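You operate a simulated robot arm through the tools that you are given. There is no shell and no other tool.

The job below is to be done with a simulated robot arm. You get a single attempt, and the scene is never put back.

## Task
Stop the weep at the green valve's gland and prove it holds.
Fine: vent first, guard over the test port, tighten the gland nut; guard back, release valve shut, pump into the green, watch, vent.

It is judged by the outcome, as a careful person would: the job done as asked, and still so three seconds after it is handed in. It fails if anything else is knocked over, pushed out of place, dropped, spilled or broken.

## Robot
A 6-joint arm with a three-finger gripper, fixed in place. Base frame: the origin is at the foot of the arm, x ahead of it, y to its left, z up; the work surface is at about z = 850. Readings come in mm, rad, newtons and seconds.
Its first joint turns from -2.897 to 2.897 rad. Payload 4.89 kg.
Tool frame: the origin (TCP) lies between the finger pads and is the grasp point; the fingertips stand 30 mm ahead of it; z points along the fingers, y is the line along which they close. The gripper opens to 164 mm. The gripper's body begins 125 mm behind the TCP.
Orientation is told as [roll, pitch, yaw] about the base's x, y, z axes, in that order, counted from this pose: with the fingers straight down and closing along the base's y, the tool's x points along the base's -x, its y along +y and its z along -z.

## Interface
- The arm moves only by the tool jog_arm. Its arguments are lists of equal length, an entry for each row: "turn": the turn, a rotation vector about the base's x, y, z in units of 90 degrees (1.0 is 90 degrees), a list of three; "offset": the shift along the base's x, y, z in units of 300 mm (1.0 is 300 mm), a list of three; "claw": the gripper command, from -1 (fully open) to 1 (shut), values between in proportion. In form: {"turn": [[wx, wy, wz], ...], "offset": [[dx, dy, dz], ...], "claw": [claw, ...]}. A call has 1 to 20 rows; each row is the pose to reach, as a shift and turn from the pose commanded when the call began. A call with a number of a shift or a turn outside -1 to 1 is refused whole. A row lasts 0.2 s, in which the tool goes at most 50 mm and 0.15 rad; a call with a longer step from one row to the next is refused whole, and so is a gripper value outside its range. A pose out of reach is approached as far as the arm can. The call stops where the force on the tool passes 40 N (or 10 N more than at its start, if that is more) or the arm is blocked; 0.2 s more then pass. The fingers move at their own pace (about 108 mm/s each) and stop on an object; they squeeze with about 23 N. The grip force told is the motor's: it shows also when the fingers shut on nothing. Time passes only in rows, and 0.2 s behind the last, so rows that repeat a pose let the fingers close. The reply holds the time, the measured pose of the TCP, the force on the tool along the base axes, the opening and the grip force, in the units named above and with some noise, with the torque about the TCP (base axes, N m) and any sound that the robot's microphone picked up.
- Cameras (640 x 400 px; columns grow to the right, rows downward): "scene" is fixed at [229.4, -513.9, 1556]; the picture's right is [0.83, -0.56, 0.00], its down [-0.20, -0.29, -0.94] and it looks along [0.53, 0.77, -0.35] (base axes); focal length 331 px, centre (320, 200). "wrist" rides on the gripper at [76, -2, -152] in the tool frame; the picture's right is [0.02, 1.00, 0.00], its down [-0.88, 0.02, -0.47] and it looks along [-0.47, 0.01, 0.88] (tool axes); focal length 247 px, centre (320, 200).
- camera(camera): a new picture of that camera. No time passes.
- slide_trunk(by): slides the trunk up (or, below 0, down) by that many mm; the arm rides with it, the base frame stays. It gives what a move gives, with no picture.
- pixel_to_xyz(camera, pixels): for up to 12 pixels [column, row] of the newest picture of that camera ("zoom" is the newest enlarged one), the place [x, y, z] in the base frame of the surface seen there, good to about 2 mm, but the place of the scene camera against the robot may be out by one fixed shift of up to 25 mm in any direction. No time passes.
- enlarge(camera, box): a new picture of the part [left, top, right, bottom] of that camera's present view, enlarged. No time passes.
- close_job(): hands the job in; it is judged then, once.

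Unless the task says otherwise, let go and move clear before handing in.

The tools are called as name(argument=value, ...) on one line, values as JSON. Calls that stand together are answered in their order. jog_arm: Moves the arm, as the interface text tells. Its arguments: {"type":"object","properties":{"turn":{"type":"array","items":{"type":"array","items":{"type":"number"}}},"offset":{"type":"array","items":{"type":"array","items":{"type":"number"}}},"claw":{"type":"array","items":{"type":"number"}}},"required":["turn","offset","claw"]} The other tools are called the same way: slide_trunk (by) slides the trunk up or down; camera (camera) takes a picture; pixel_to_xyz (camera, pixels) gives the place of the surface under pixels of a picture; enlarge (camera, box) takes an enlarged picture of a part of a camera's view; close_job () hands the job in.

At the start:

```text
time: 0.0
ee_pos: [591.8, 183.3, 1385.8]
orientation: [0.001, 0.0, -0.001]
contact_force: [-0.5, -0.1, 0.9]
moment: [0.01, 0.02, 0.04]
grip_width: 163.9
grip_force: 0.1
trunk travel left (down, up): [-175.0, 215.0]
```

scene: 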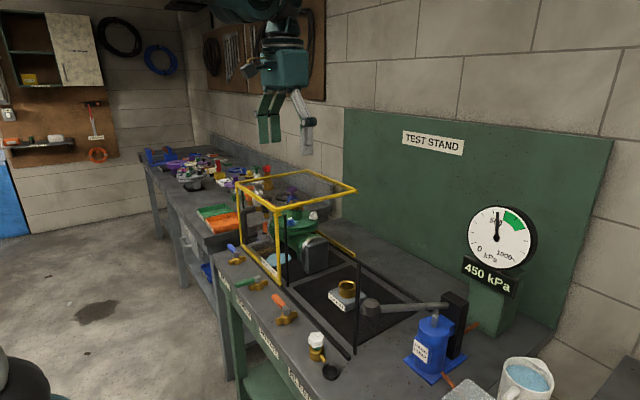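
wrist: 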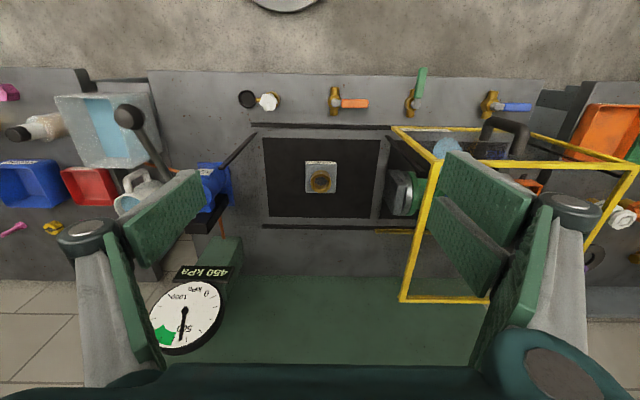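

The gauge near scene pixel (500,237) reads about 450 kPa, the yellow guard is around (295,220), and the pump lever is near (400,308). I'll enlarge several regions to identify the parts before I move anything.

enlarge(camera="scene", box=[220, 160, 380, 260])

enlarge(camera="scene", box=[210, 230, 370, 400])

enlarge(camera="scene", box=[340, 190, 560, 400])

enlarge(camera="wrist", box=[220, 60, 560, 300])

```text
4.00 times, centred on (300, 210) of scene
```

zoom: 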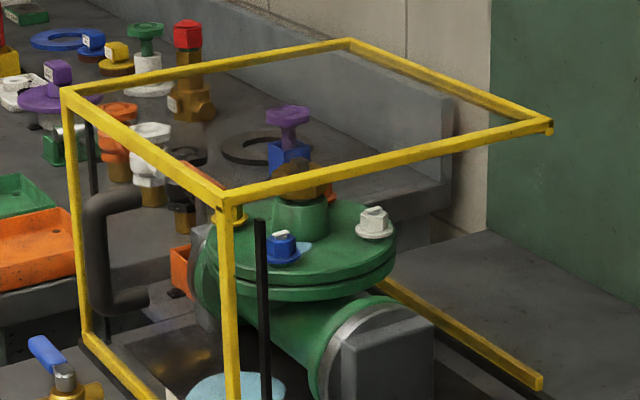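

```text
2.35 times, centred on (290, 315) of scene
```

zoom: 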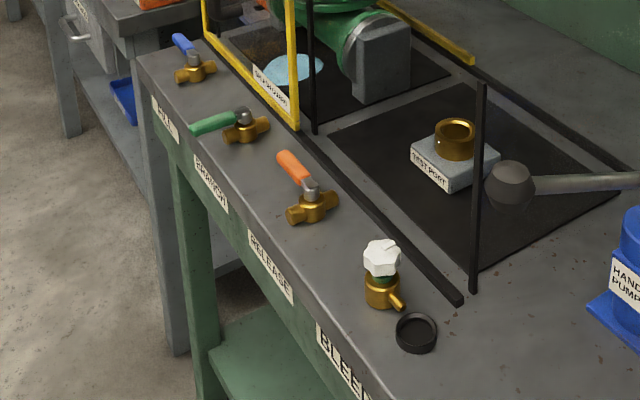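

```text
1.90 times, centred on (450, 295) of scene
```

zoom: 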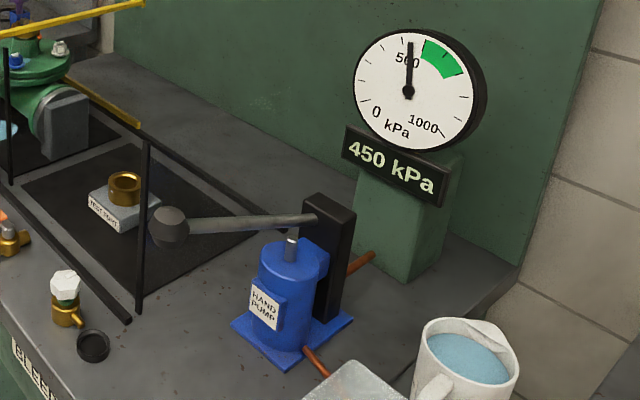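

```text
1.67 times, centred on (390, 180) of wrist
```

zoom: 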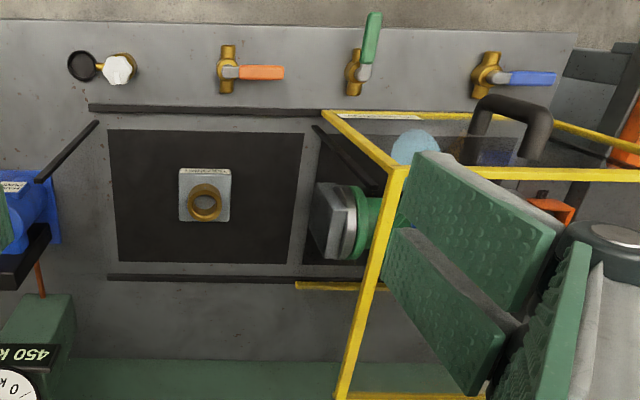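

The test port is at scene (345,292), and the guard has a dark handle at its left end. I'll zoom in to read the labels, the gauge scale and the gland area.

enlarge(camera="scene", box=[225, 240, 305, 300])

enlarge(camera="scene", box=[260, 290, 350, 400])

enlarge(camera="scene", box=[460, 195, 545, 305])

enlarge(camera="scene", box=[260, 190, 330, 240])

enlarge(camera="scene", box=[380, 280, 580, 400])

enlarge(camera="scene", box=[140, 130, 300, 260])

```text
6.67 times, centred on (265, 270) of scene
```

zoom: 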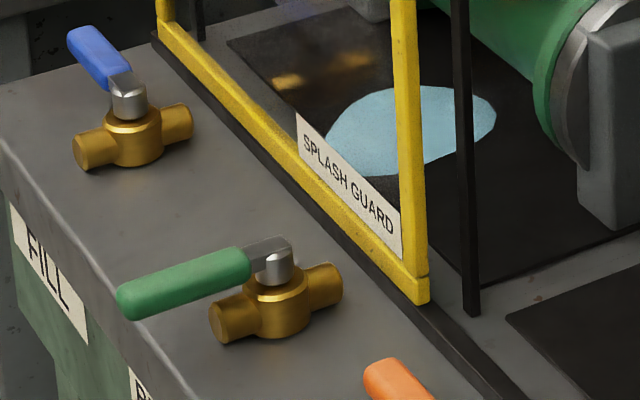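

```text
3.64 times, centred on (305, 345) of scene
```

zoom: 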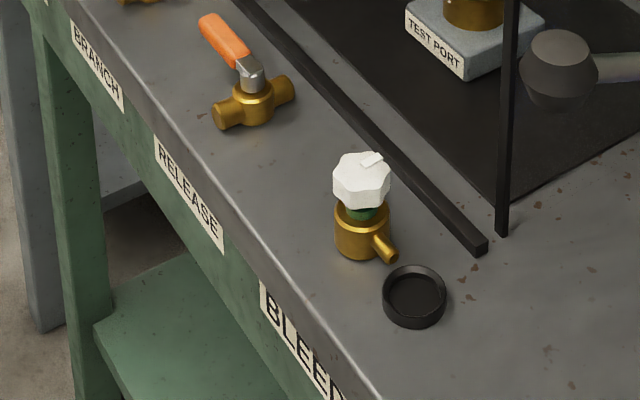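

```text
3.64 times, centred on (502, 250) of scene
```

zoom: 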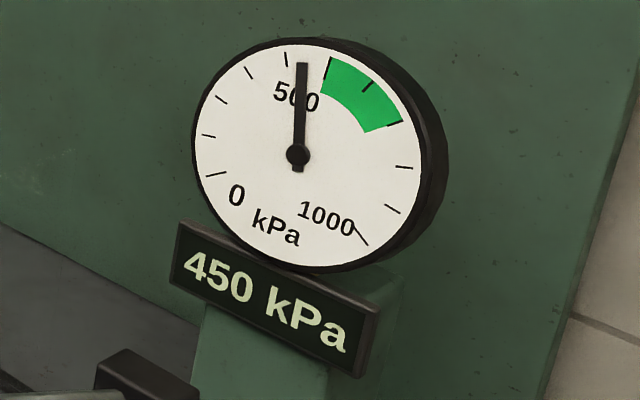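

```text
8.00 times, centred on (295, 215) of scene
```

zoom: 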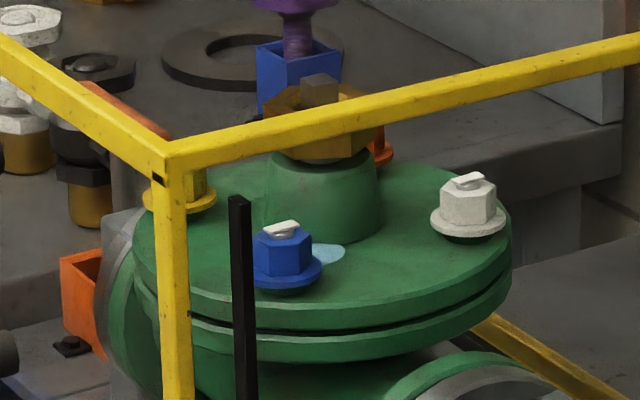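

```text
3.20 times, centred on (480, 340) of scene
```

zoom: 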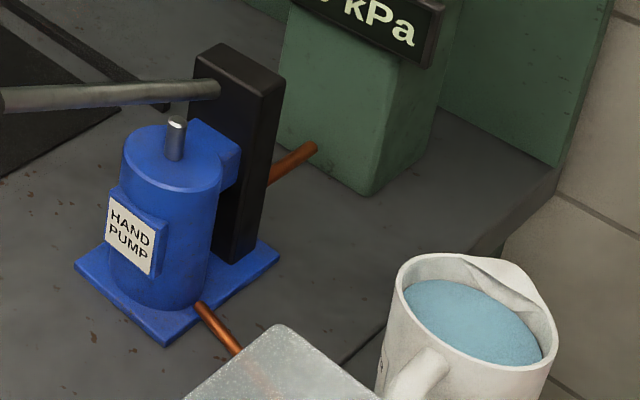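

```text
3.08 times, centred on (220, 195) of scene
```

zoom: 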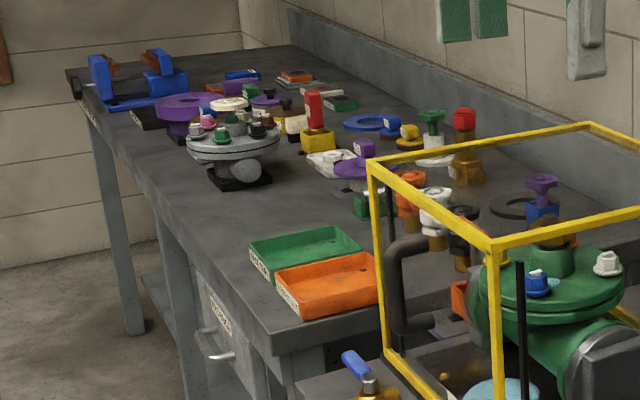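

The green arc spans 500–700 kPa (ticks every 100), and the labels read FILL (blue), BRANCH (green), RELEASE (orange) and BLEED (white cap). I'll take positions for these parts from the wrist camera, which is tied to the robot.

pixel_to_xyz(camera="wrist", pixels=[[320, 182], [268, 101], [335, 101], [353, 103], [409, 105], [421, 80], [488, 105], [520, 107], [125, 116], [180, 310], [397, 129], [632, 170]])

pixel_to_xyz(camera="scene", pixels=[[345, 292], [316, 342], [286, 318], [277, 301], [262, 284], [246, 283], [238, 258], [233, 248], [370, 307], [300, 203], [276, 208], [243, 184]])

pixel_to_xyz(camera="wrist", pixels=[[501, 140], [402, 299], [256, 132], [263, 227], [251, 126], [385, 140], [410, 231], [150, 150], [210, 185], [245, 98], [405, 195], [310, 165]])

```text
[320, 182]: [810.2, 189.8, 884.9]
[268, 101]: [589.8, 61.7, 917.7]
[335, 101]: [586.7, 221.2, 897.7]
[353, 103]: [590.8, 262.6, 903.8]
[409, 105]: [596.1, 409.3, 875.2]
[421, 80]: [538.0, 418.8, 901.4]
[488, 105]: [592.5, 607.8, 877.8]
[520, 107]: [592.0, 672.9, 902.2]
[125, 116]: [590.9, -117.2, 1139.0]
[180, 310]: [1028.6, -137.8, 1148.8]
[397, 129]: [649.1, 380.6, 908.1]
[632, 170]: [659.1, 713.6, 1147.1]
```

```text
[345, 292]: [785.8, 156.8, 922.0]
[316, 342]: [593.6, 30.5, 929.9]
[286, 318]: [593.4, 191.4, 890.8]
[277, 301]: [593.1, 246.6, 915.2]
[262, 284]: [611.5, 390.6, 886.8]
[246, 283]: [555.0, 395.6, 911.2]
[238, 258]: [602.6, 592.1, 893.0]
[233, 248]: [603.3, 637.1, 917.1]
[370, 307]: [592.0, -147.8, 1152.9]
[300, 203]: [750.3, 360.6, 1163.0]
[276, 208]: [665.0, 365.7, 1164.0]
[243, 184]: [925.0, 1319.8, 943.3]
```

```text
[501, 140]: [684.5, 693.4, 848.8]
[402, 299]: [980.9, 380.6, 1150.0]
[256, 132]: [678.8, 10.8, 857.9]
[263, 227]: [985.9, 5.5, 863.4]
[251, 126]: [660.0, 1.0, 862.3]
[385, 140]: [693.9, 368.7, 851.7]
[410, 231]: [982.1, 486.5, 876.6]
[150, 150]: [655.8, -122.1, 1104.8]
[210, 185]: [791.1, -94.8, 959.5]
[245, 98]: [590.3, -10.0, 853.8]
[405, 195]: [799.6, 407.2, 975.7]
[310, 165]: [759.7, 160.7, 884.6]
```

In the wrist view the brass bodies run along x. The orange RELEASE handle at (353,103) and the blue FILL handle lie across their bodies (shut), and the green BRANCH handle lies in line (open). The guard spans x 649–985, y 380–714, z 860–1150. I'll move lower over the near edge to inspect the RELEASE valve.

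jog_arm(turn=[[0, 0, 0], [0, 0, 0], [0, 0, 0], [0, 0, 0], [0, 0, 0], [0, 0, 0], [0, 0, 0], [0, 0, 0]], offset=[[-0.1, 0.03, -0.08], [-0.2, 0.06, -0.16], [-0.28, 0.1, -0.28], [-0.3, 0.13, -0.42], [-0.3, 0.16, -0.56], [-0.3, 0.18, -0.7], [-0.3, 0.2, -0.85], [-0.3, 0.2, -1.0]], claw=[-1, -1, -1, -1, -1, -1, -1, -1])

camera(camera="wrist")

camera(camera="scene")

```text
time: 1.8
ee_pos: [500.3, 242.9, 1085.9]
orientation: [-0.001, -0.001, 0.0]
contact_force: [-0.8, 0.3, 0.1]
moment: [0.1, -0.15, -0.01]
grip_width: 164.1
grip_force: 0.0
trunk travel left (down, up): [-175.0, 215.0]
```

```text
taken
```

wrist: 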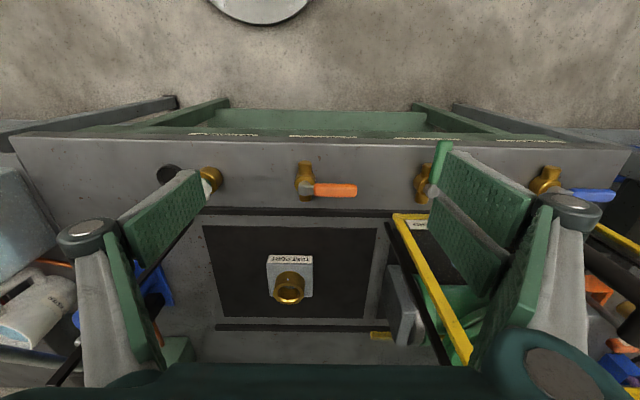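

```text
taken
```

scene: 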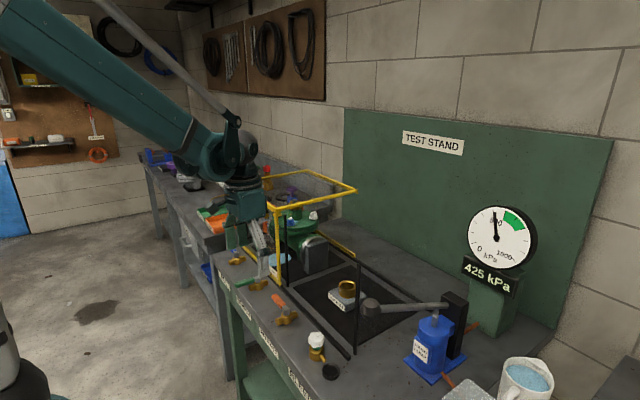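

Gauge now shows 425 kPa, so it's losing pressure through the weep. The orange RELEASE valve is at wrist (305,178) with its handle to (357,190); I'll measure it.

pixel_to_xyz(camera="wrist", pixels=[[316, 190], [330, 190], [345, 190], [356, 190], [305, 165], [306, 198], [305, 180], [312, 187], [335, 184], [335, 197], [356, 185], [356, 196]])

enlarge(camera="wrist", box=[260, 140, 380, 220])

```text
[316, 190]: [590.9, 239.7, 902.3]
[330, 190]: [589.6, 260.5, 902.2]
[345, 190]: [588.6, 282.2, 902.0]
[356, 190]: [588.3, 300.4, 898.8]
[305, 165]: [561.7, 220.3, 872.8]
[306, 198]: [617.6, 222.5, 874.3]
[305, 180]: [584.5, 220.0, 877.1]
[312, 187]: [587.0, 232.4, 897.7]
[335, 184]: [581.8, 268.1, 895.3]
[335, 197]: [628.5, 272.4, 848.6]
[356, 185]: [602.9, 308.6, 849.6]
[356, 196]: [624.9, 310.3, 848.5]
```

```text
5.00 times, centred on (320, 180) of wrist
```

zoom: 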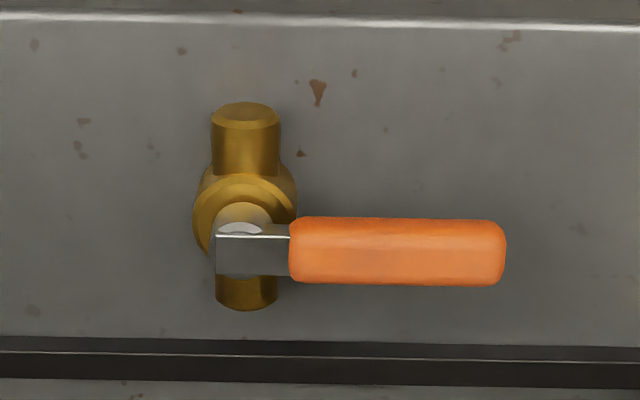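

The pivot sits at about (589,221) and the handle runs along +y to y≈302 with its top at z≈902. I'll yaw the gripper −90° so the fingers straddle the handle, and hover above it.

jog_arm(turn=[[0, 0, -0.083], [0, 0, -0.167], [0, 0, -0.25], [0, 0, -0.333], [0, 0, -0.417], [0, 0, -0.5], [0, 0, -0.583], [0, 0, -0.667], [0, 0, -0.75], [0, 0, -0.833], [0, 0, -0.917], [0, 0, -1.0]], offset=[[0.024, 0.01, 0], [0.048, 0.02, 0], [0.072, 0.03, 0], [0.096, 0.04, 0], [0.12, 0.05, 0], [0.145, 0.063, 0], [0.17, 0.075, 0], [0.2, 0.085, -0.05], [0.23, 0.1, -0.1], [0.26, 0.115, -0.15], [0.28, 0.125, -0.2], [0.2917, 0.1267, -0.24]], claw=[-0.5, 0, 0.39, 0.39, 0.39, 0.39, 0.39, 0.39, 0.39, 0.39, 0.39, 0.39])

camera(camera="wrist")

camera(camera="scene")

```text
time: 4.4
ee_pos: [591.3, 280.8, 1015.3]
orientation: [0.001, -0.001, -1.573]
contact_force: [0.2, 1.2, -0.1]
moment: [0.03, -0.02, -0.01]
grip_width: 50.1
grip_force: 0.0
trunk travel left (down, up): [-175.0, 215.0]
```

```text
taken
```

wrist: 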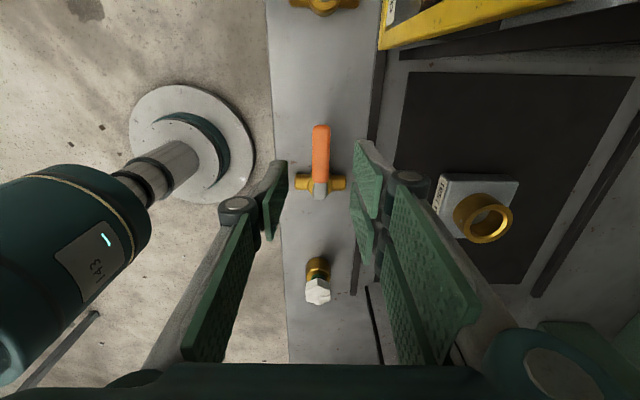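

```text
taken
```

scene: 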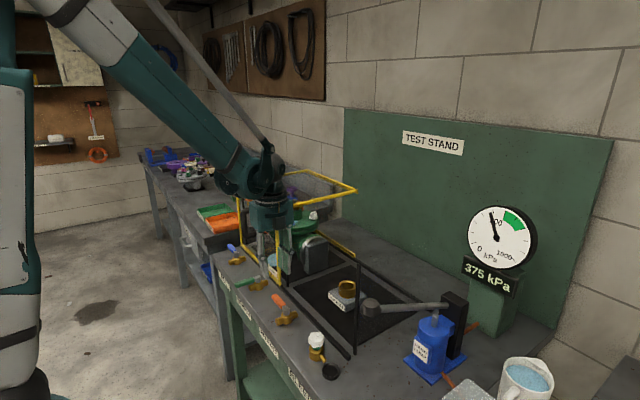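

The handle shows at wrist (320,150), centred between the fingers. I'll recheck its position from here before descending.

pixel_to_xyz(camera="wrist", pixels=[[320, 130], [320, 150], [320, 170], [320, 187], [313, 150], [328, 150], [300, 183], [345, 184], [317, 268], [317, 290], [485, 215], [430, 30]])

```text
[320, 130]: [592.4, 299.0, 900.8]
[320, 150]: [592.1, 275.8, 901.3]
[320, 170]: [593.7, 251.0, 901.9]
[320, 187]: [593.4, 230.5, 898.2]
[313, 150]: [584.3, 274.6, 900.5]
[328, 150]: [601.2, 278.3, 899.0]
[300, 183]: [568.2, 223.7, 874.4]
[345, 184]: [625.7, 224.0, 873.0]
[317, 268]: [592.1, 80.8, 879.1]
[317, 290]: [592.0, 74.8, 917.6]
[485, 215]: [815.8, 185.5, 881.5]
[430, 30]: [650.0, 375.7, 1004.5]
```

Handle centreline is x≈592.5, y to 302, pivot at about (593,222). I'll descend until the TCP is at z≈900 and close on the handle.

jog_arm(turn=[[0, 0, 0], [0, 0, 0], [0, 0, 0], [0, 0, 0], [0, 0, 0], [0, 0, 0], [0, 0, 0], [0, 0, 0]], offset=[[0.003, 0, -0.12], [0.004, 0, -0.24], [0.004, 0, -0.33], [0.004, 0, -0.384], [0.004, 0, -0.384], [0.004, 0, -0.384], [0.004, 0, -0.384], [0.004, 0, -0.384]], claw=[0.39, 0.39, 0.39, 0.39, 0.6, 1, 1, 1])

camera(camera="wrist")

```text
time: 6.2
ee_pos: [591.5, 281.3, 898.1]
orientation: [0.0, 0.0, -1.571]
contact_force: [33.3, -4.0, 6.8]
moment: [-0.3, -0.54, 2.0]
grip_width: 19.1
grip_force: 45.5
trunk travel left (down, up): [-175.0, 215.0]
```

```text
taken
```

wrist: 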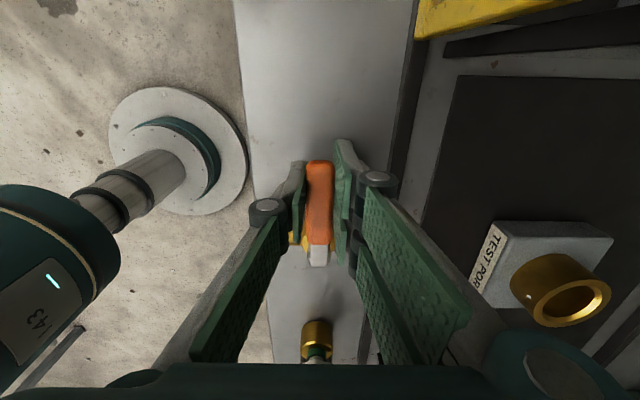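

The grip met the handle at 19 mm but with +33 N sideways force, so I'm a little off-centre. I'll ease the fingers to a loose straddle and re-centre.

jog_arm(turn=[[0, 0, 0], [0, 0, 0], [0, 0, 0]], offset=[[0, 0, 0], [0.005, 0, 0], [0.005, 0, 0]], claw=[0.7, 0.7, 0.7])

```text
time: 7.0
ee_pos: [591.4, 281.5, 899.3]
orientation: [0.001, 0.001, -1.57]
contact_force: [-0.2, 0.5, 0.4]
moment: [0.0, 0.04, -0.01]
grip_width: 24.8
grip_force: 0.6
trunk travel left (down, up): [-175.0, 215.0]
```

Force is back to zero with a loose straddle. I'll start swinging the handle about its pivot from +y toward −x, matching the open green handle, and do the first 30° as a test.

jog_arm(turn=[[0, 0, 0.083], [0, 0, 0.167], [0, 0, 0.25], [0, 0, 0.333]], offset=[[-0.0259, -0.0017, 0], [-0.0513, -0.0068, 0], [-0.0759, -0.0151, 0], [-0.0992, -0.0266, 0]], claw=[0.7, 0.7, 0.7, 0.7])

camera(camera="wrist")

camera(camera="scene")

```text
time: 8.0
ee_pos: [562.4, 272.7, 898.8]
orientation: [0.002, 0.0, -1.046]
contact_force: [-0.9, 0.3, -0.5]
moment: [0.01, 0.02, 0.02]
grip_width: 24.8
grip_force: 0.1
trunk travel left (down, up): [-175.0, 215.0]
```

```text
taken
```

wrist: 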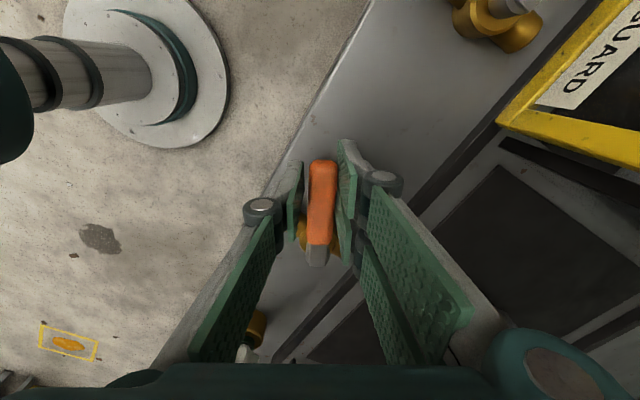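

```text
taken
```

scene: 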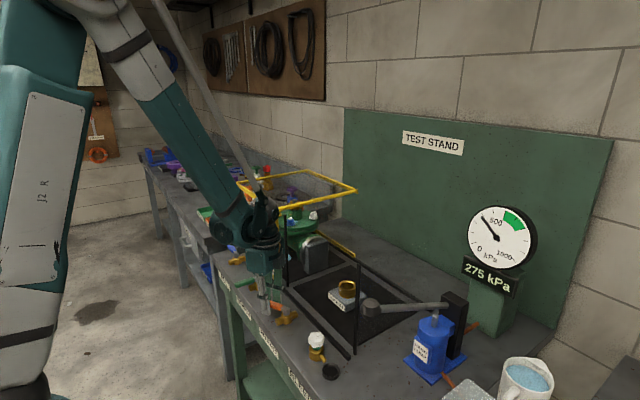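

The handle follows freely and the gauge is down to 275 kPa, so this is the opening direction. I'll finish the 90° swing with a slight overshoot for the finger clearance.

jog_arm(turn=[[0, 0, 0.084], [0, 0, 0.167], [0, 0, 0.25], [0, 0, 0.333], [0, 0, 0.417], [0, 0, 0.5], [0, 0, 0.583], [0, 0, 0.667], [0, 0, 0.69]], offset=[[-0.0215, -0.0144, 0], [-0.041, -0.0315, 0], [-0.0582, -0.051, 0], [-0.0726, -0.0726, 0], [-0.084, -0.0958, 0], [-0.0924, -0.1204, 0], [-0.0974, -0.1458, 0], [-0.0991, -0.1717, 0], [-0.0988, -0.185, 0]], claw=[0.7, 0.7, 0.7, 0.7, 0.7, 0.7, 0.7, 0.7, 0.7])

camera(camera="wrist")

camera(camera="scene")

```text
time: 10.0
ee_pos: [534.0, 217.5, 900.3]
orientation: [-0.001, 0.001, 0.038]
contact_force: [-0.5, 1.7, -0.2]
moment: [0.01, -0.02, -0.03]
grip_width: 24.9
grip_force: 0.1
trunk travel left (down, up): [-175.0, 215.0]
```

```text
taken
```

wrist: 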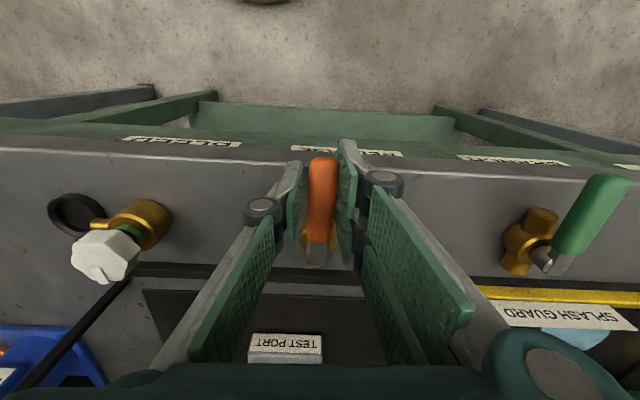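

```text
taken
```

scene: 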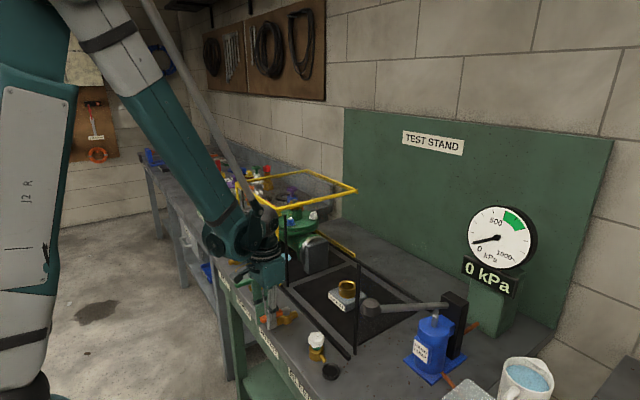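

The gauge reads 0 kPa, so the stand is vented, and the handle is in line with the body at wrist (322,200). I'll lift straight up and move over to look at the guard and its handle.

jog_arm(turn=[[0, 0, 0], [0, 0, 0], [0, 0, 0], [0, 0, 0], [0, 0, 0], [0, 0, 0], [0, 0, 0], [0, 0, 0], [0, 0, 0], [0, 0, 0]], offset=[[0, 0, 0], [0, 0, 0.08], [0, 0, 0.2], [0, 0, 0.36], [0, 0, 0.52], [0, 0, 0.68], [0, 0, 0.84], [0, 0.1, 0.95], [0, 0.25, 0.98], [0, 0.4, 1.0]], claw=[0.6, 0.55, 0.55, 0.55, 0.55, 0.55, 0.55, 0.55, 0.55, 0.55])

jog_arm(turn=[[0, 0, 0], [0, 0, 0], [0, 0, 0], [0, 0, 0], [0, 0, 0], [0, 0, 0], [0, 0, 0]], offset=[[0, 0.15, 0], [0, 0.3, 0], [0, 0.45, 0], [0, 0.6, 0], [0, 0.75, 0], [0, 0.9, 0], [0, 1.0, 0]], claw=[0.55, 0.55, 0.55, 0.55, 0.55, 0.55, 0.55])

camera(camera="wrist")

camera(camera="scene")

```text
time: 12.2
ee_pos: [532.9, 336.8, 1200.8]
orientation: [0.001, 0.0, 0.035]
contact_force: [-0.8, -2.3, 0.7]
moment: [0.31, -0.12, 0.03]
grip_width: 37.0
grip_force: 0.0
trunk travel left (down, up): [-175.0, 215.0]
```

```text
time: 13.8
ee_pos: [532.8, 639.5, 1198.8]
orientation: [-0.001, 0.0, 0.038]
contact_force: [0.1, -0.8, 0.0]
moment: [0.11, 0.06, -0.03]
grip_width: 36.8
grip_force: 0.1
trunk travel left (down, up): [-175.0, 215.0]
```

```text
taken
```

wrist: 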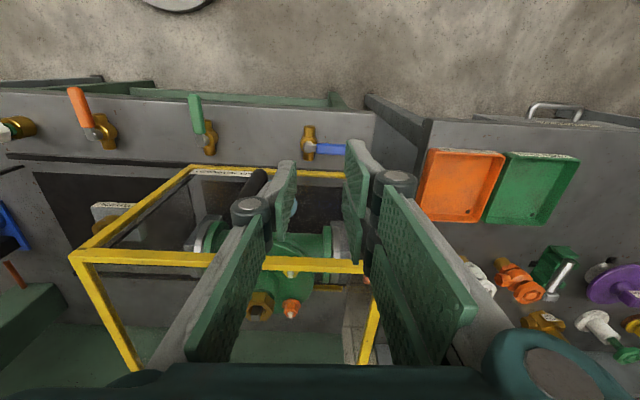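

```text
taken
```

scene: 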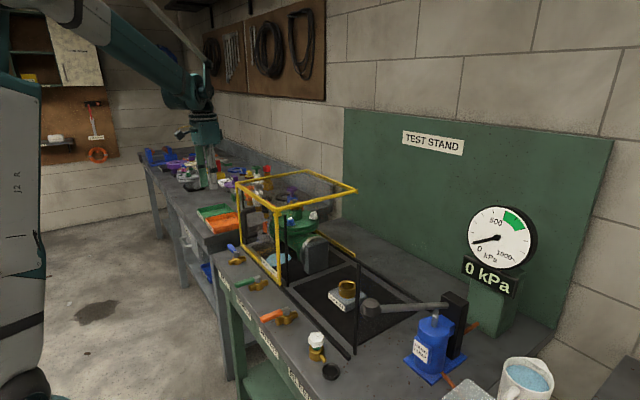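

Orange now lies in line with its body. The dark guard handle at wrist (250,188) is partly hidden by my finger, so I'll enlarge both views of it.

enlarge(camera="scene", box=[225, 165, 305, 290])

enlarge(camera="wrist", box=[160, 140, 400, 300])

```text
3.20 times, centred on (265, 228) of scene
```

zoom: 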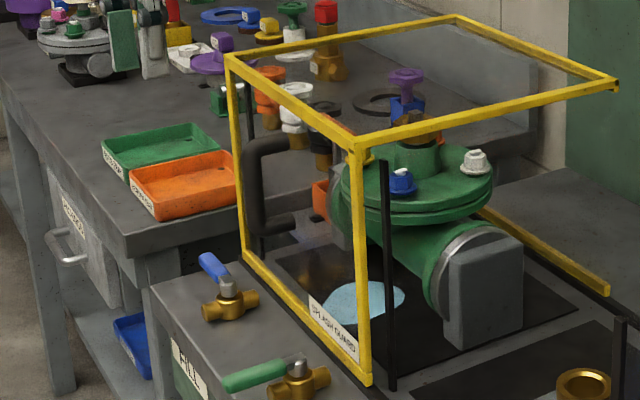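

```text
2.50 times, centred on (280, 220) of wrist
```

zoom: 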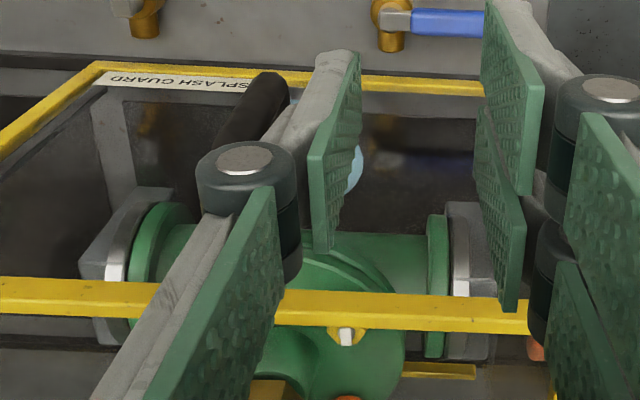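

The guard handle is a U-shaped vertical bar on the guard's near face. I'll get 3D points for the handle, posts, rails and gland nut from the wrist view.

pixel_to_xyz(camera="wrist", pixels=[[264, 173], [256, 181], [245, 195], [240, 205], [258, 305], [292, 308], [85, 256], [195, 170], [360, 268], [340, 174], [230, 172], [300, 250]])

pixel_to_xyz(camera="scene", pixels=[[256, 205], [256, 220], [258, 235], [268, 203], [267, 221], [285, 220], [286, 260], [286, 284], [358, 275], [355, 350], [290, 227], [253, 195]])

```text
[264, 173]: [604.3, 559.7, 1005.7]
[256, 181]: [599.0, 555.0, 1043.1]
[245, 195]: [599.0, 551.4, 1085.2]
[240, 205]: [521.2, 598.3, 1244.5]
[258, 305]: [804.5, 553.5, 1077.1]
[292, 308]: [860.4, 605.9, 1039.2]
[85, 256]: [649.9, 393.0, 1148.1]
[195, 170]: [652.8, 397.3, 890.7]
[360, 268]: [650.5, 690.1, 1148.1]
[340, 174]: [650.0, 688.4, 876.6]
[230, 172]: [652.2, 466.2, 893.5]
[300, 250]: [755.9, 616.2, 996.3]
```

```text
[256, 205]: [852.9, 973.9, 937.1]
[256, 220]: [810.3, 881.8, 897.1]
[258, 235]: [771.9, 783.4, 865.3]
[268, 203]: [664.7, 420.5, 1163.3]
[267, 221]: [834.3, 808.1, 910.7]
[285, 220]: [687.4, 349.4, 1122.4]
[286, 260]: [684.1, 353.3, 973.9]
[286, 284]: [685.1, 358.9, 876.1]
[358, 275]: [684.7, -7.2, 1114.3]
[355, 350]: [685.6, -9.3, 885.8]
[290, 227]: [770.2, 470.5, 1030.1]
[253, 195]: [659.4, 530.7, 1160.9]
```

The handle's vertical bar is at about x 599, y 553, z 1000–1090, and the inner posts top out near z 1110, below the guard's top bars. I'll square the yaw and hover above the handle to measure it properly.

jog_arm(turn=[[0, 0, -0.012], [0, 0, -0.024], [0, 0, -0.024], [0, 0, -0.024]], offset=[[0.06, -0.08, 0.01], [0.12, -0.17, 0.02], [0.18, -0.26, 0.03], [0.22, -0.289, 0.03]], claw=[0, 0, 0, 0])

camera(camera="wrist")

```text
time: 14.8
ee_pos: [599.1, 552.0, 1208.1]
orientation: [0.001, 0.001, -0.002]
contact_force: [-0.3, -0.2, -0.5]
moment: [0.02, -0.01, 0.03]
grip_width: 82.0
grip_force: 0.0
trunk travel left (down, up): [-175.0, 215.0]
```

```text
taken
```

wrist: 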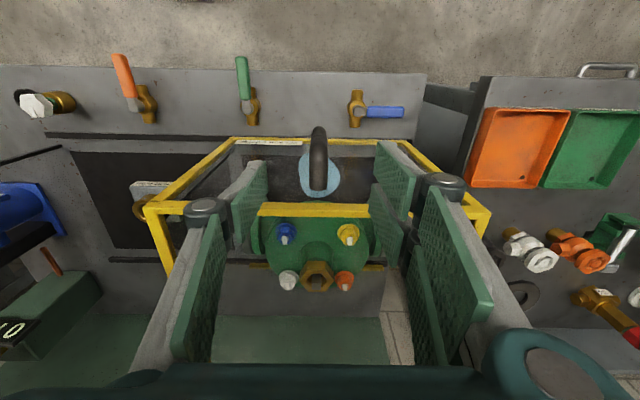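

The handle is centred at wrist (318,160) and the brass gland nut sits at (318,275) with four coloured flange bolts around it. I'll measure these before going down.

pixel_to_xyz(camera="wrist", pixels=[[318, 135], [318, 150], [318, 165], [318, 180], [318, 188], [311, 165], [326, 165], [318, 195], [318, 270], [318, 283], [303, 275], [333, 275]])

enlarge(camera="wrist", box=[230, 120, 410, 300])

```text
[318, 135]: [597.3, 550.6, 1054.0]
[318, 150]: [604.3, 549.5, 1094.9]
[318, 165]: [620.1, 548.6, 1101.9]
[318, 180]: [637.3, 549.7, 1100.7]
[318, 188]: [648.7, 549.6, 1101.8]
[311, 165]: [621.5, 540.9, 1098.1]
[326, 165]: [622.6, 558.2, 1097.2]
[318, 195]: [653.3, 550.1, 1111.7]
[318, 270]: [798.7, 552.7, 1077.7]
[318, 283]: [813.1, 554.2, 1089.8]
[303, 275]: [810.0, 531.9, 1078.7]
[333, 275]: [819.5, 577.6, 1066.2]
```

```text
2.22 times, centred on (320, 210) of wrist
```

zoom: 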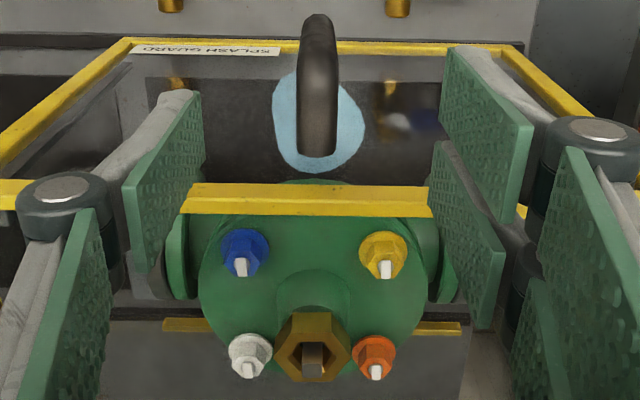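

The handle's top arm is at z≈1102, y 541–559, and runs from x 600 to the panel at 649. I'll descend with the fingers either side of it and grip.

jog_arm(turn=[[0, 0, 0], [0, 0, 0], [0, 0, 0], [0, 0, 0], [0, 0, 0], [0, 0, 0], [0, 0, 0], [0, 0, 0]], offset=[[0.025, -0.008, -0.12], [0.025, -0.008, -0.25], [0.025, -0.008, -0.36], [0.025, -0.008, -0.44], [0.025, -0.008, -0.44], [0.025, -0.008, -0.44], [0.025, -0.008, -0.44], [0.025, -0.008, -0.44]], claw=[0, 0, 0, 0.2, 0.6, 1, 1, 1])

camera(camera="wrist")

```text
time: 16.6
ee_pos: [607.0, 547.4, 1075.6]
orientation: [0.001, 0.0, -0.002]
contact_force: [-4.4, -2.8, -6.5]
moment: [-0.08, 0.07, -0.17]
grip_width: 21.2
grip_force: 44.7
trunk travel left (down, up): [-175.0, 215.0]
```

```text
taken
```

wrist: 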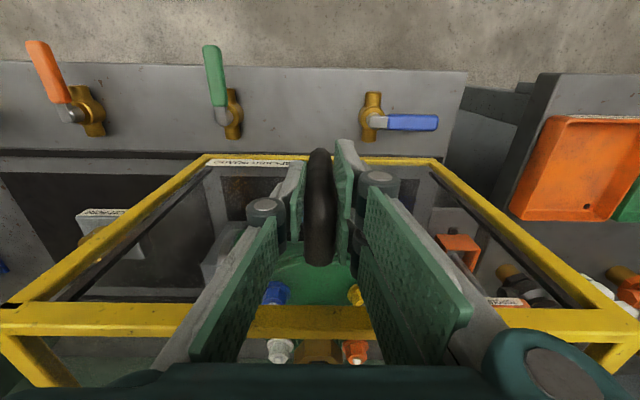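

The handle is gripped (21 mm, 45 N) with little side force. I'll try a short slide toward −y to feel the resistance.

jog_arm(turn=[[0, 0, 0], [0, 0, 0], [0, 0, 0], [0, 0, 0]], offset=[[0, -0.03, 0], [0, -0.07, 0], [0, -0.11, 0], [0, -0.15, 0]], claw=[1, 1, 1, 1])

camera(camera="scene")

```text
time: 17.6
ee_pos: [608.4, 501.6, 1074.6]
orientation: [0.0, -0.001, -0.001]
contact_force: [8.3, -1.3, -6.7]
moment: [0.07, -0.33, -0.19]
grip_width: 21.0
grip_force: 44.3
trunk travel left (down, up): [-175.0, 215.0]
```

```text
taken
```

scene: 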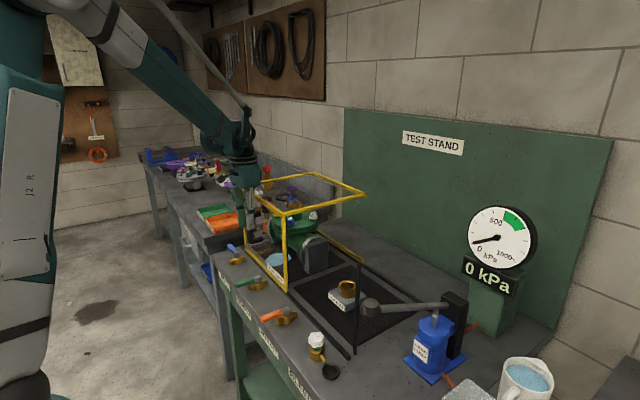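

The guard slides smoothly (forces under 10 N). I'll continue at about 20 mm per row toward the test port.

jog_arm(turn=[[0, 0, 0], [0, 0, 0], [0, 0, 0], [0, 0, 0], [0, 0, 0], [0, 0, 0], [0, 0, 0], [0, 0, 0], [0, 0, 0], [0, 0, 0], [0, 0, 0], [0, 0, 0], [0, 0, 0], [0, 0, 0]], offset=[[0, -0.05, 0], [0, -0.12, 0], [0, -0.19, 0], [0, -0.26, 0], [0, -0.33, 0], [0, -0.4, 0], [0, -0.47, 0], [0, -0.54, 0], [0, -0.61, 0], [0, -0.68, 0], [0, -0.75, 0], [0, -0.82, 0], [0, -0.88, 0], [0, -0.92, 0]], claw=[1, 1, 1, 1, 1, 1, 1, 1, 1, 1, 1, 1, 1, 1])

camera(camera="scene")

camera(camera="wrist")

```text
time: 20.6
ee_pos: [606.8, 226.4, 1076.2]
orientation: [0.0, 0.001, -0.003]
contact_force: [0.2, -2.4, -12.1]
moment: [0.28, 0.5, -0.21]
grip_width: 20.8
grip_force: 44.8
trunk travel left (down, up): [-175.0, 215.0]
```

```text
taken
```

scene: 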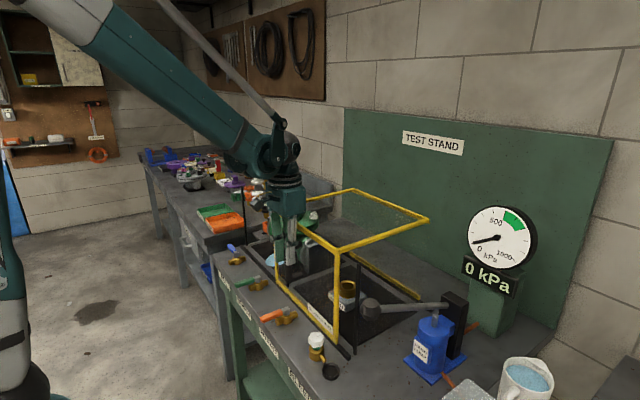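

```text
taken
```

wrist: 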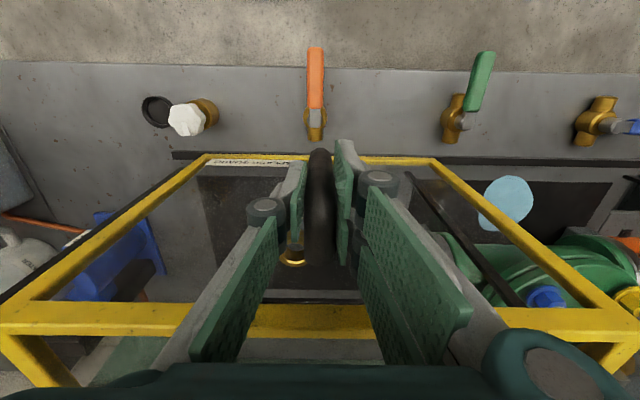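

The guard is 321 mm along, with its trailing edge just short of clearing the valve. I'll ease it the remaining ~38 mm in small steps, ready to stop at the end stop.

jog_arm(turn=[[0, 0, 0], [0, 0, 0], [0, 0, 0], [0, 0, 0], [0, 0, 0], [0, 0, 0]], offset=[[0, -0.02, 0], [0, -0.045, 0], [0, -0.07, 0], [0, -0.095, 0], [0, -0.12, 0], [0, -0.137, 0]], claw=[1, 1, 1, 1, 1, 1])

camera(camera="scene")

camera(camera="wrist")

```text
time: 22.0
ee_pos: [606.9, 190.0, 1074.9]
orientation: [0.002, 0.0, 0.0]
contact_force: [15.8, 29.8, -8.0]
moment: [1.07, -0.25, -0.12]
grip_width: 20.9
grip_force: 45.4
trunk travel left (down, up): [-175.0, 215.0]
```

```text
taken
```

scene: 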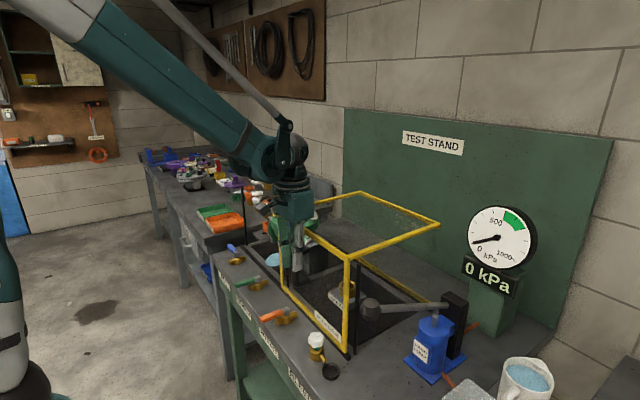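

```text
taken
```

wrist: 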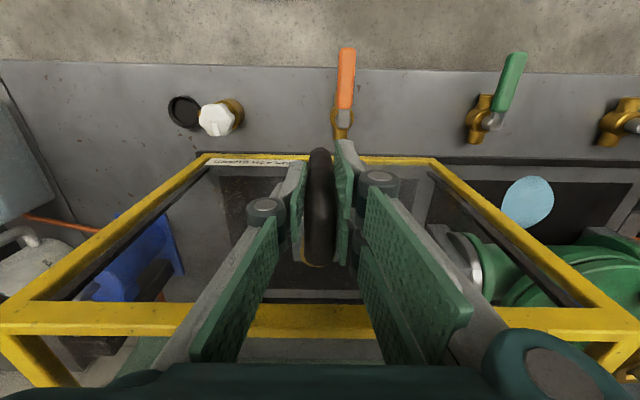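

The guard met its end stop at y≈190, centred over the test port (force +30 N along y). I'll release the handle and lift well clear.

jog_arm(turn=[[0, 0, 0], [0, 0, 0], [0, 0, 0], [0, 0, 0], [0, 0, 0], [0, 0, 0], [0, 0, 0], [0, 0, 0], [0, 0, 0]], offset=[[0, 0.01, 0], [0, 0.01, 0], [0, 0.01, 0], [0, 0.01, 0.1], [0, 0.01, 0.25], [0, 0.01, 0.4], [0, 0.01, 0.55], [0, 0.01, 0.7], [0, 0.01, 0.8]], claw=[1, 0.5, 0.2, 0.2, 0.2, 0.2, 0.2, 0.2, 0.2])

camera(camera="wrist")

camera(camera="scene")

```text
time: 24.0
ee_pos: [605.7, 190.3, 1316.1]
orientation: [-0.001, 0.0, -0.001]
contact_force: [0.3, 0.2, 0.5]
moment: [0.0, 0.1, 0.01]
grip_width: 65.8
grip_force: 0.0
trunk travel left (down, up): [-175.0, 215.0]
```

```text
taken
```

wrist: 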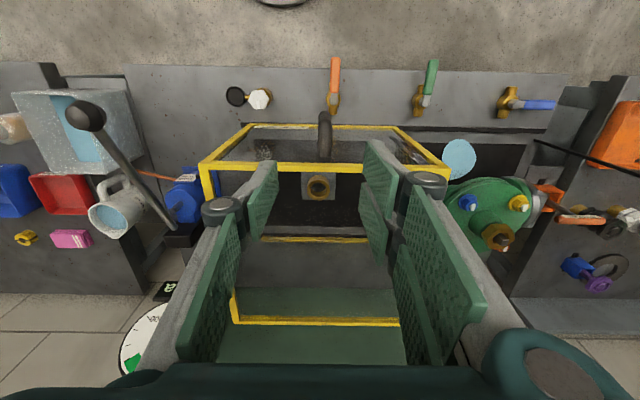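

```text
taken
```

scene: 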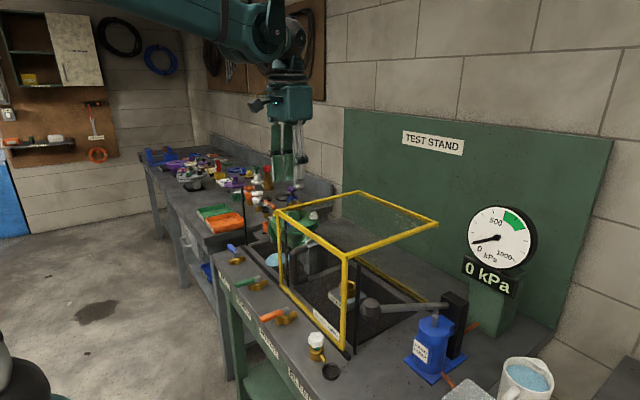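

The guard stayed put over the test port and the green valve is uncovered at wrist (495,210). I'll move over the gland nut to look at it from close up.

jog_arm(turn=[[0, 0, 0], [0, 0, 0], [0, 0, 0], [0, 0, 0], [0, 0, 0], [0, 0, 0], [0, 0, 0], [0, 0, 0], [0, 0, 0], [0, 0, 0]], offset=[[0.04, 0.12, 0], [0.1, 0.25, 0], [0.16, 0.38, 0], [0.22, 0.51, 0], [0.28, 0.64, 0], [0.34, 0.77, 0], [0.4, 0.9, -0.05], [0.44, 1.0, -0.12], [0.46, 1.0, -0.2], [0.46, 1.0, -0.26]], claw=[0.2, 0.2, 0.2, 0.2, 0.2, 0.2, 0.2, 0.2, 0.2, 0.2])

camera(camera="wrist")

camera(camera="scene")

```text
time: 26.2
ee_pos: [743.9, 489.7, 1236.4]
orientation: [0.001, 0.0, -0.001]
contact_force: [-0.6, 0.4, -0.7]
moment: [-0.06, 0.01, 0.02]
grip_width: 65.7
grip_force: 0.1
trunk travel left (down, up): [-175.0, 215.0]
```

```text
taken
```

wrist: 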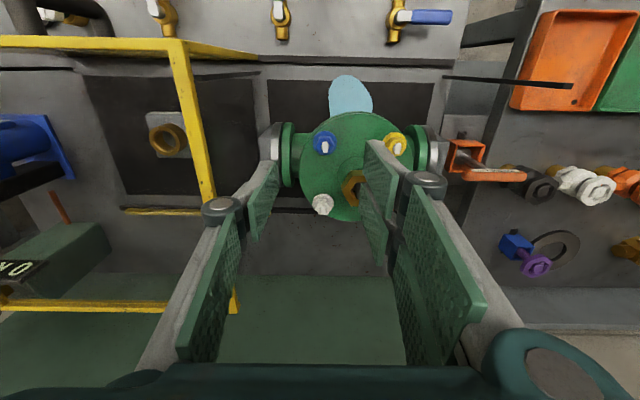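

```text
taken
```

scene: 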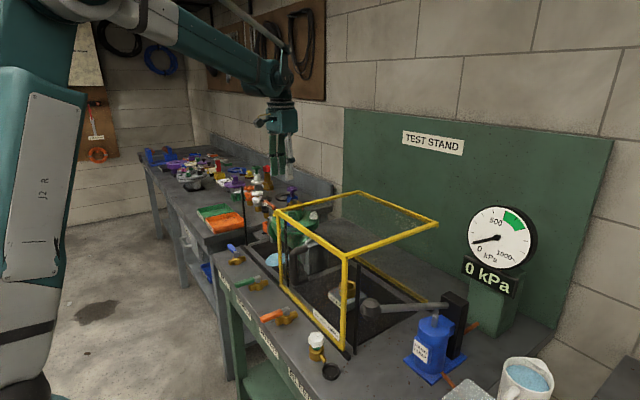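

I'm at y 490 and the nut shows at wrist (352,190), partly behind a finger. I'll shift +y over it and descend a little.

jog_arm(turn=[[0, 0, 0], [0, 0, 0], [0, 0, 0], [0, 0, 0]], offset=[[0.05, 0.08, 0], [0.1, 0.16, -0.02], [0.15, 0.21, -0.06], [0.16, 0.212, -0.12]], claw=[0.2, 0.2, 0.2, 0.2])

camera(camera="wrist")

```text
time: 27.2
ee_pos: [793.4, 551.8, 1200.8]
orientation: [-0.001, 0.001, -0.002]
contact_force: [-0.5, 0.6, -0.2]
moment: [-0.08, 0.02, -0.01]
grip_width: 65.6
grip_force: 0.2
trunk travel left (down, up): [-175.0, 215.0]
```

```text
taken
```

wrist: 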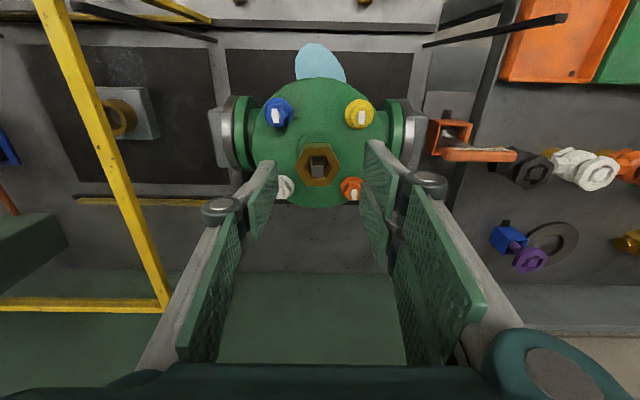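

The arm reaches here fine, and the hex gland nut with its square stem is at wrist (318,165). I'll enlarge and measure it.

enlarge(camera="wrist", box=[240, 80, 400, 220])

pixel_to_xyz(camera="wrist", pixels=[[318, 165], [318, 148], [318, 182], [300, 165], [337, 165], [308, 150], [330, 180], [278, 112], [359, 115], [283, 187], [352, 187], [318, 132]])

```text
2.86 times, centred on (320, 150) of wrist
```

zoom: 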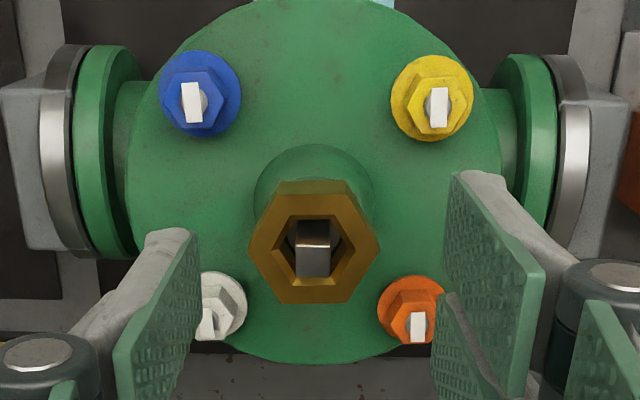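

```text
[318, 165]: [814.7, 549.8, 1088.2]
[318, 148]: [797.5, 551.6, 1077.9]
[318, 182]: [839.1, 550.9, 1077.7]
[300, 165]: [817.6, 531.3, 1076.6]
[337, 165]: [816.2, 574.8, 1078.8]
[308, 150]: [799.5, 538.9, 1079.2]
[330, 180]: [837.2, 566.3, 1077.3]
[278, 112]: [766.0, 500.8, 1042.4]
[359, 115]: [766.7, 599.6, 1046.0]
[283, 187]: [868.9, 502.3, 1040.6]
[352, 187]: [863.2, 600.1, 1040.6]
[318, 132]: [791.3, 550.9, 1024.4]
```

The nut is centred near (817, 552.6), with its top at z≈1078 and about 47 mm across flats. Flats face ±x, so I need 30° of yaw to line the jaws up. I'll yaw +30°, open a bit more and hover just above.

jog_arm(turn=[[0, 0, 0.083], [0, 0, 0.167], [0, 0, 0.25], [0, 0, 0.333], [0, 0, 0.333], [0, 0, 0.333]], offset=[[0.02, 0.001, 0], [0.04, 0.002, 0], [0.06, 0.0027, 0], [0.0787, 0.0027, -0.04], [0.0787, 0.0027, -0.12], [0.0787, 0.0027, -0.17]], claw=[0.1, 0.1, 0.1, 0.1, 0.1, 0.1])

camera(camera="wrist")

enlarge(camera="wrist", box=[240, 100, 400, 240])

```text
time: 28.6
ee_pos: [815.0, 554.2, 1150.7]
orientation: [-0.001, 0.001, 0.52]
contact_force: [0.2, 0.0, 0.9]
moment: [0.0, -0.01, -0.01]
grip_width: 73.8
grip_force: 0.1
trunk travel left (down, up): [-175.0, 215.0]
```

```text
taken
```

wrist: 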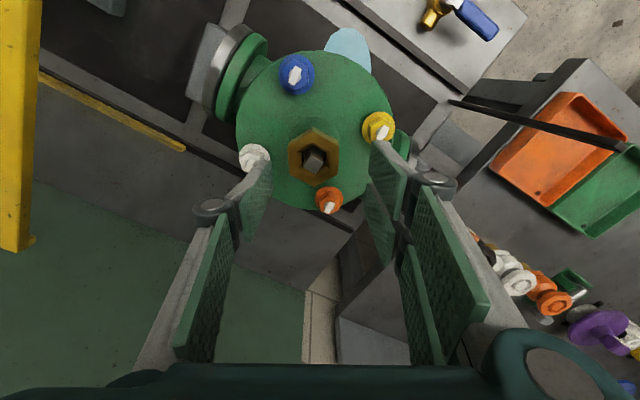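

```text
2.86 times, centred on (320, 170) of wrist
```

zoom: 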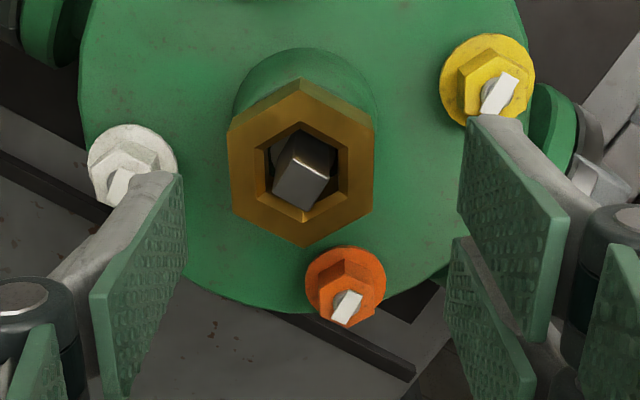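

The nut's flats now run parallel to the finger pads at wrist (313,157). I'll measure the nut's edges and height once more before descending.

pixel_to_xyz(camera="wrist", pixels=[[291, 155], [336, 155], [313, 132], [313, 181], [291, 145], [336, 170], [312, 160], [316, 150], [300, 180], [327, 180], [291, 168], [325, 135]])

enlarge(camera="scene", box=[255, 170, 345, 260])

```text
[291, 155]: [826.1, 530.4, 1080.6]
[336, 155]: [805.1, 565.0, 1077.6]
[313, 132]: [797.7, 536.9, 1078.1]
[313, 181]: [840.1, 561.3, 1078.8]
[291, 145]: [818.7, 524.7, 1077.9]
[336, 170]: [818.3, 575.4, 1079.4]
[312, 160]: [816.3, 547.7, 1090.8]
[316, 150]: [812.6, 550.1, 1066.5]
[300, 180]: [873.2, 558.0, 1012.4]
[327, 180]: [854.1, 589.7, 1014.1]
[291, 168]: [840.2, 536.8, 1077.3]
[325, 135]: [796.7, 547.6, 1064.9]
```

```text
4.44 times, centred on (300, 215) of scene
```

zoom: 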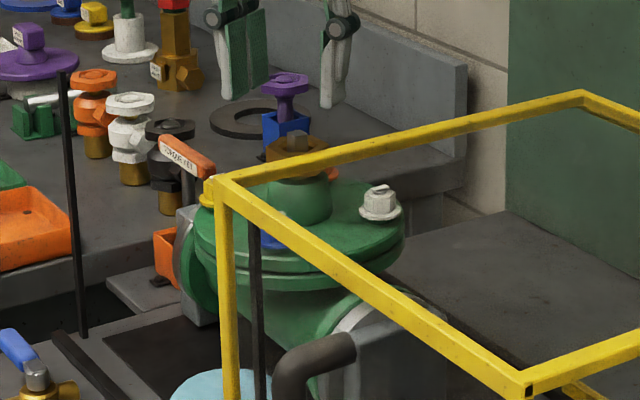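

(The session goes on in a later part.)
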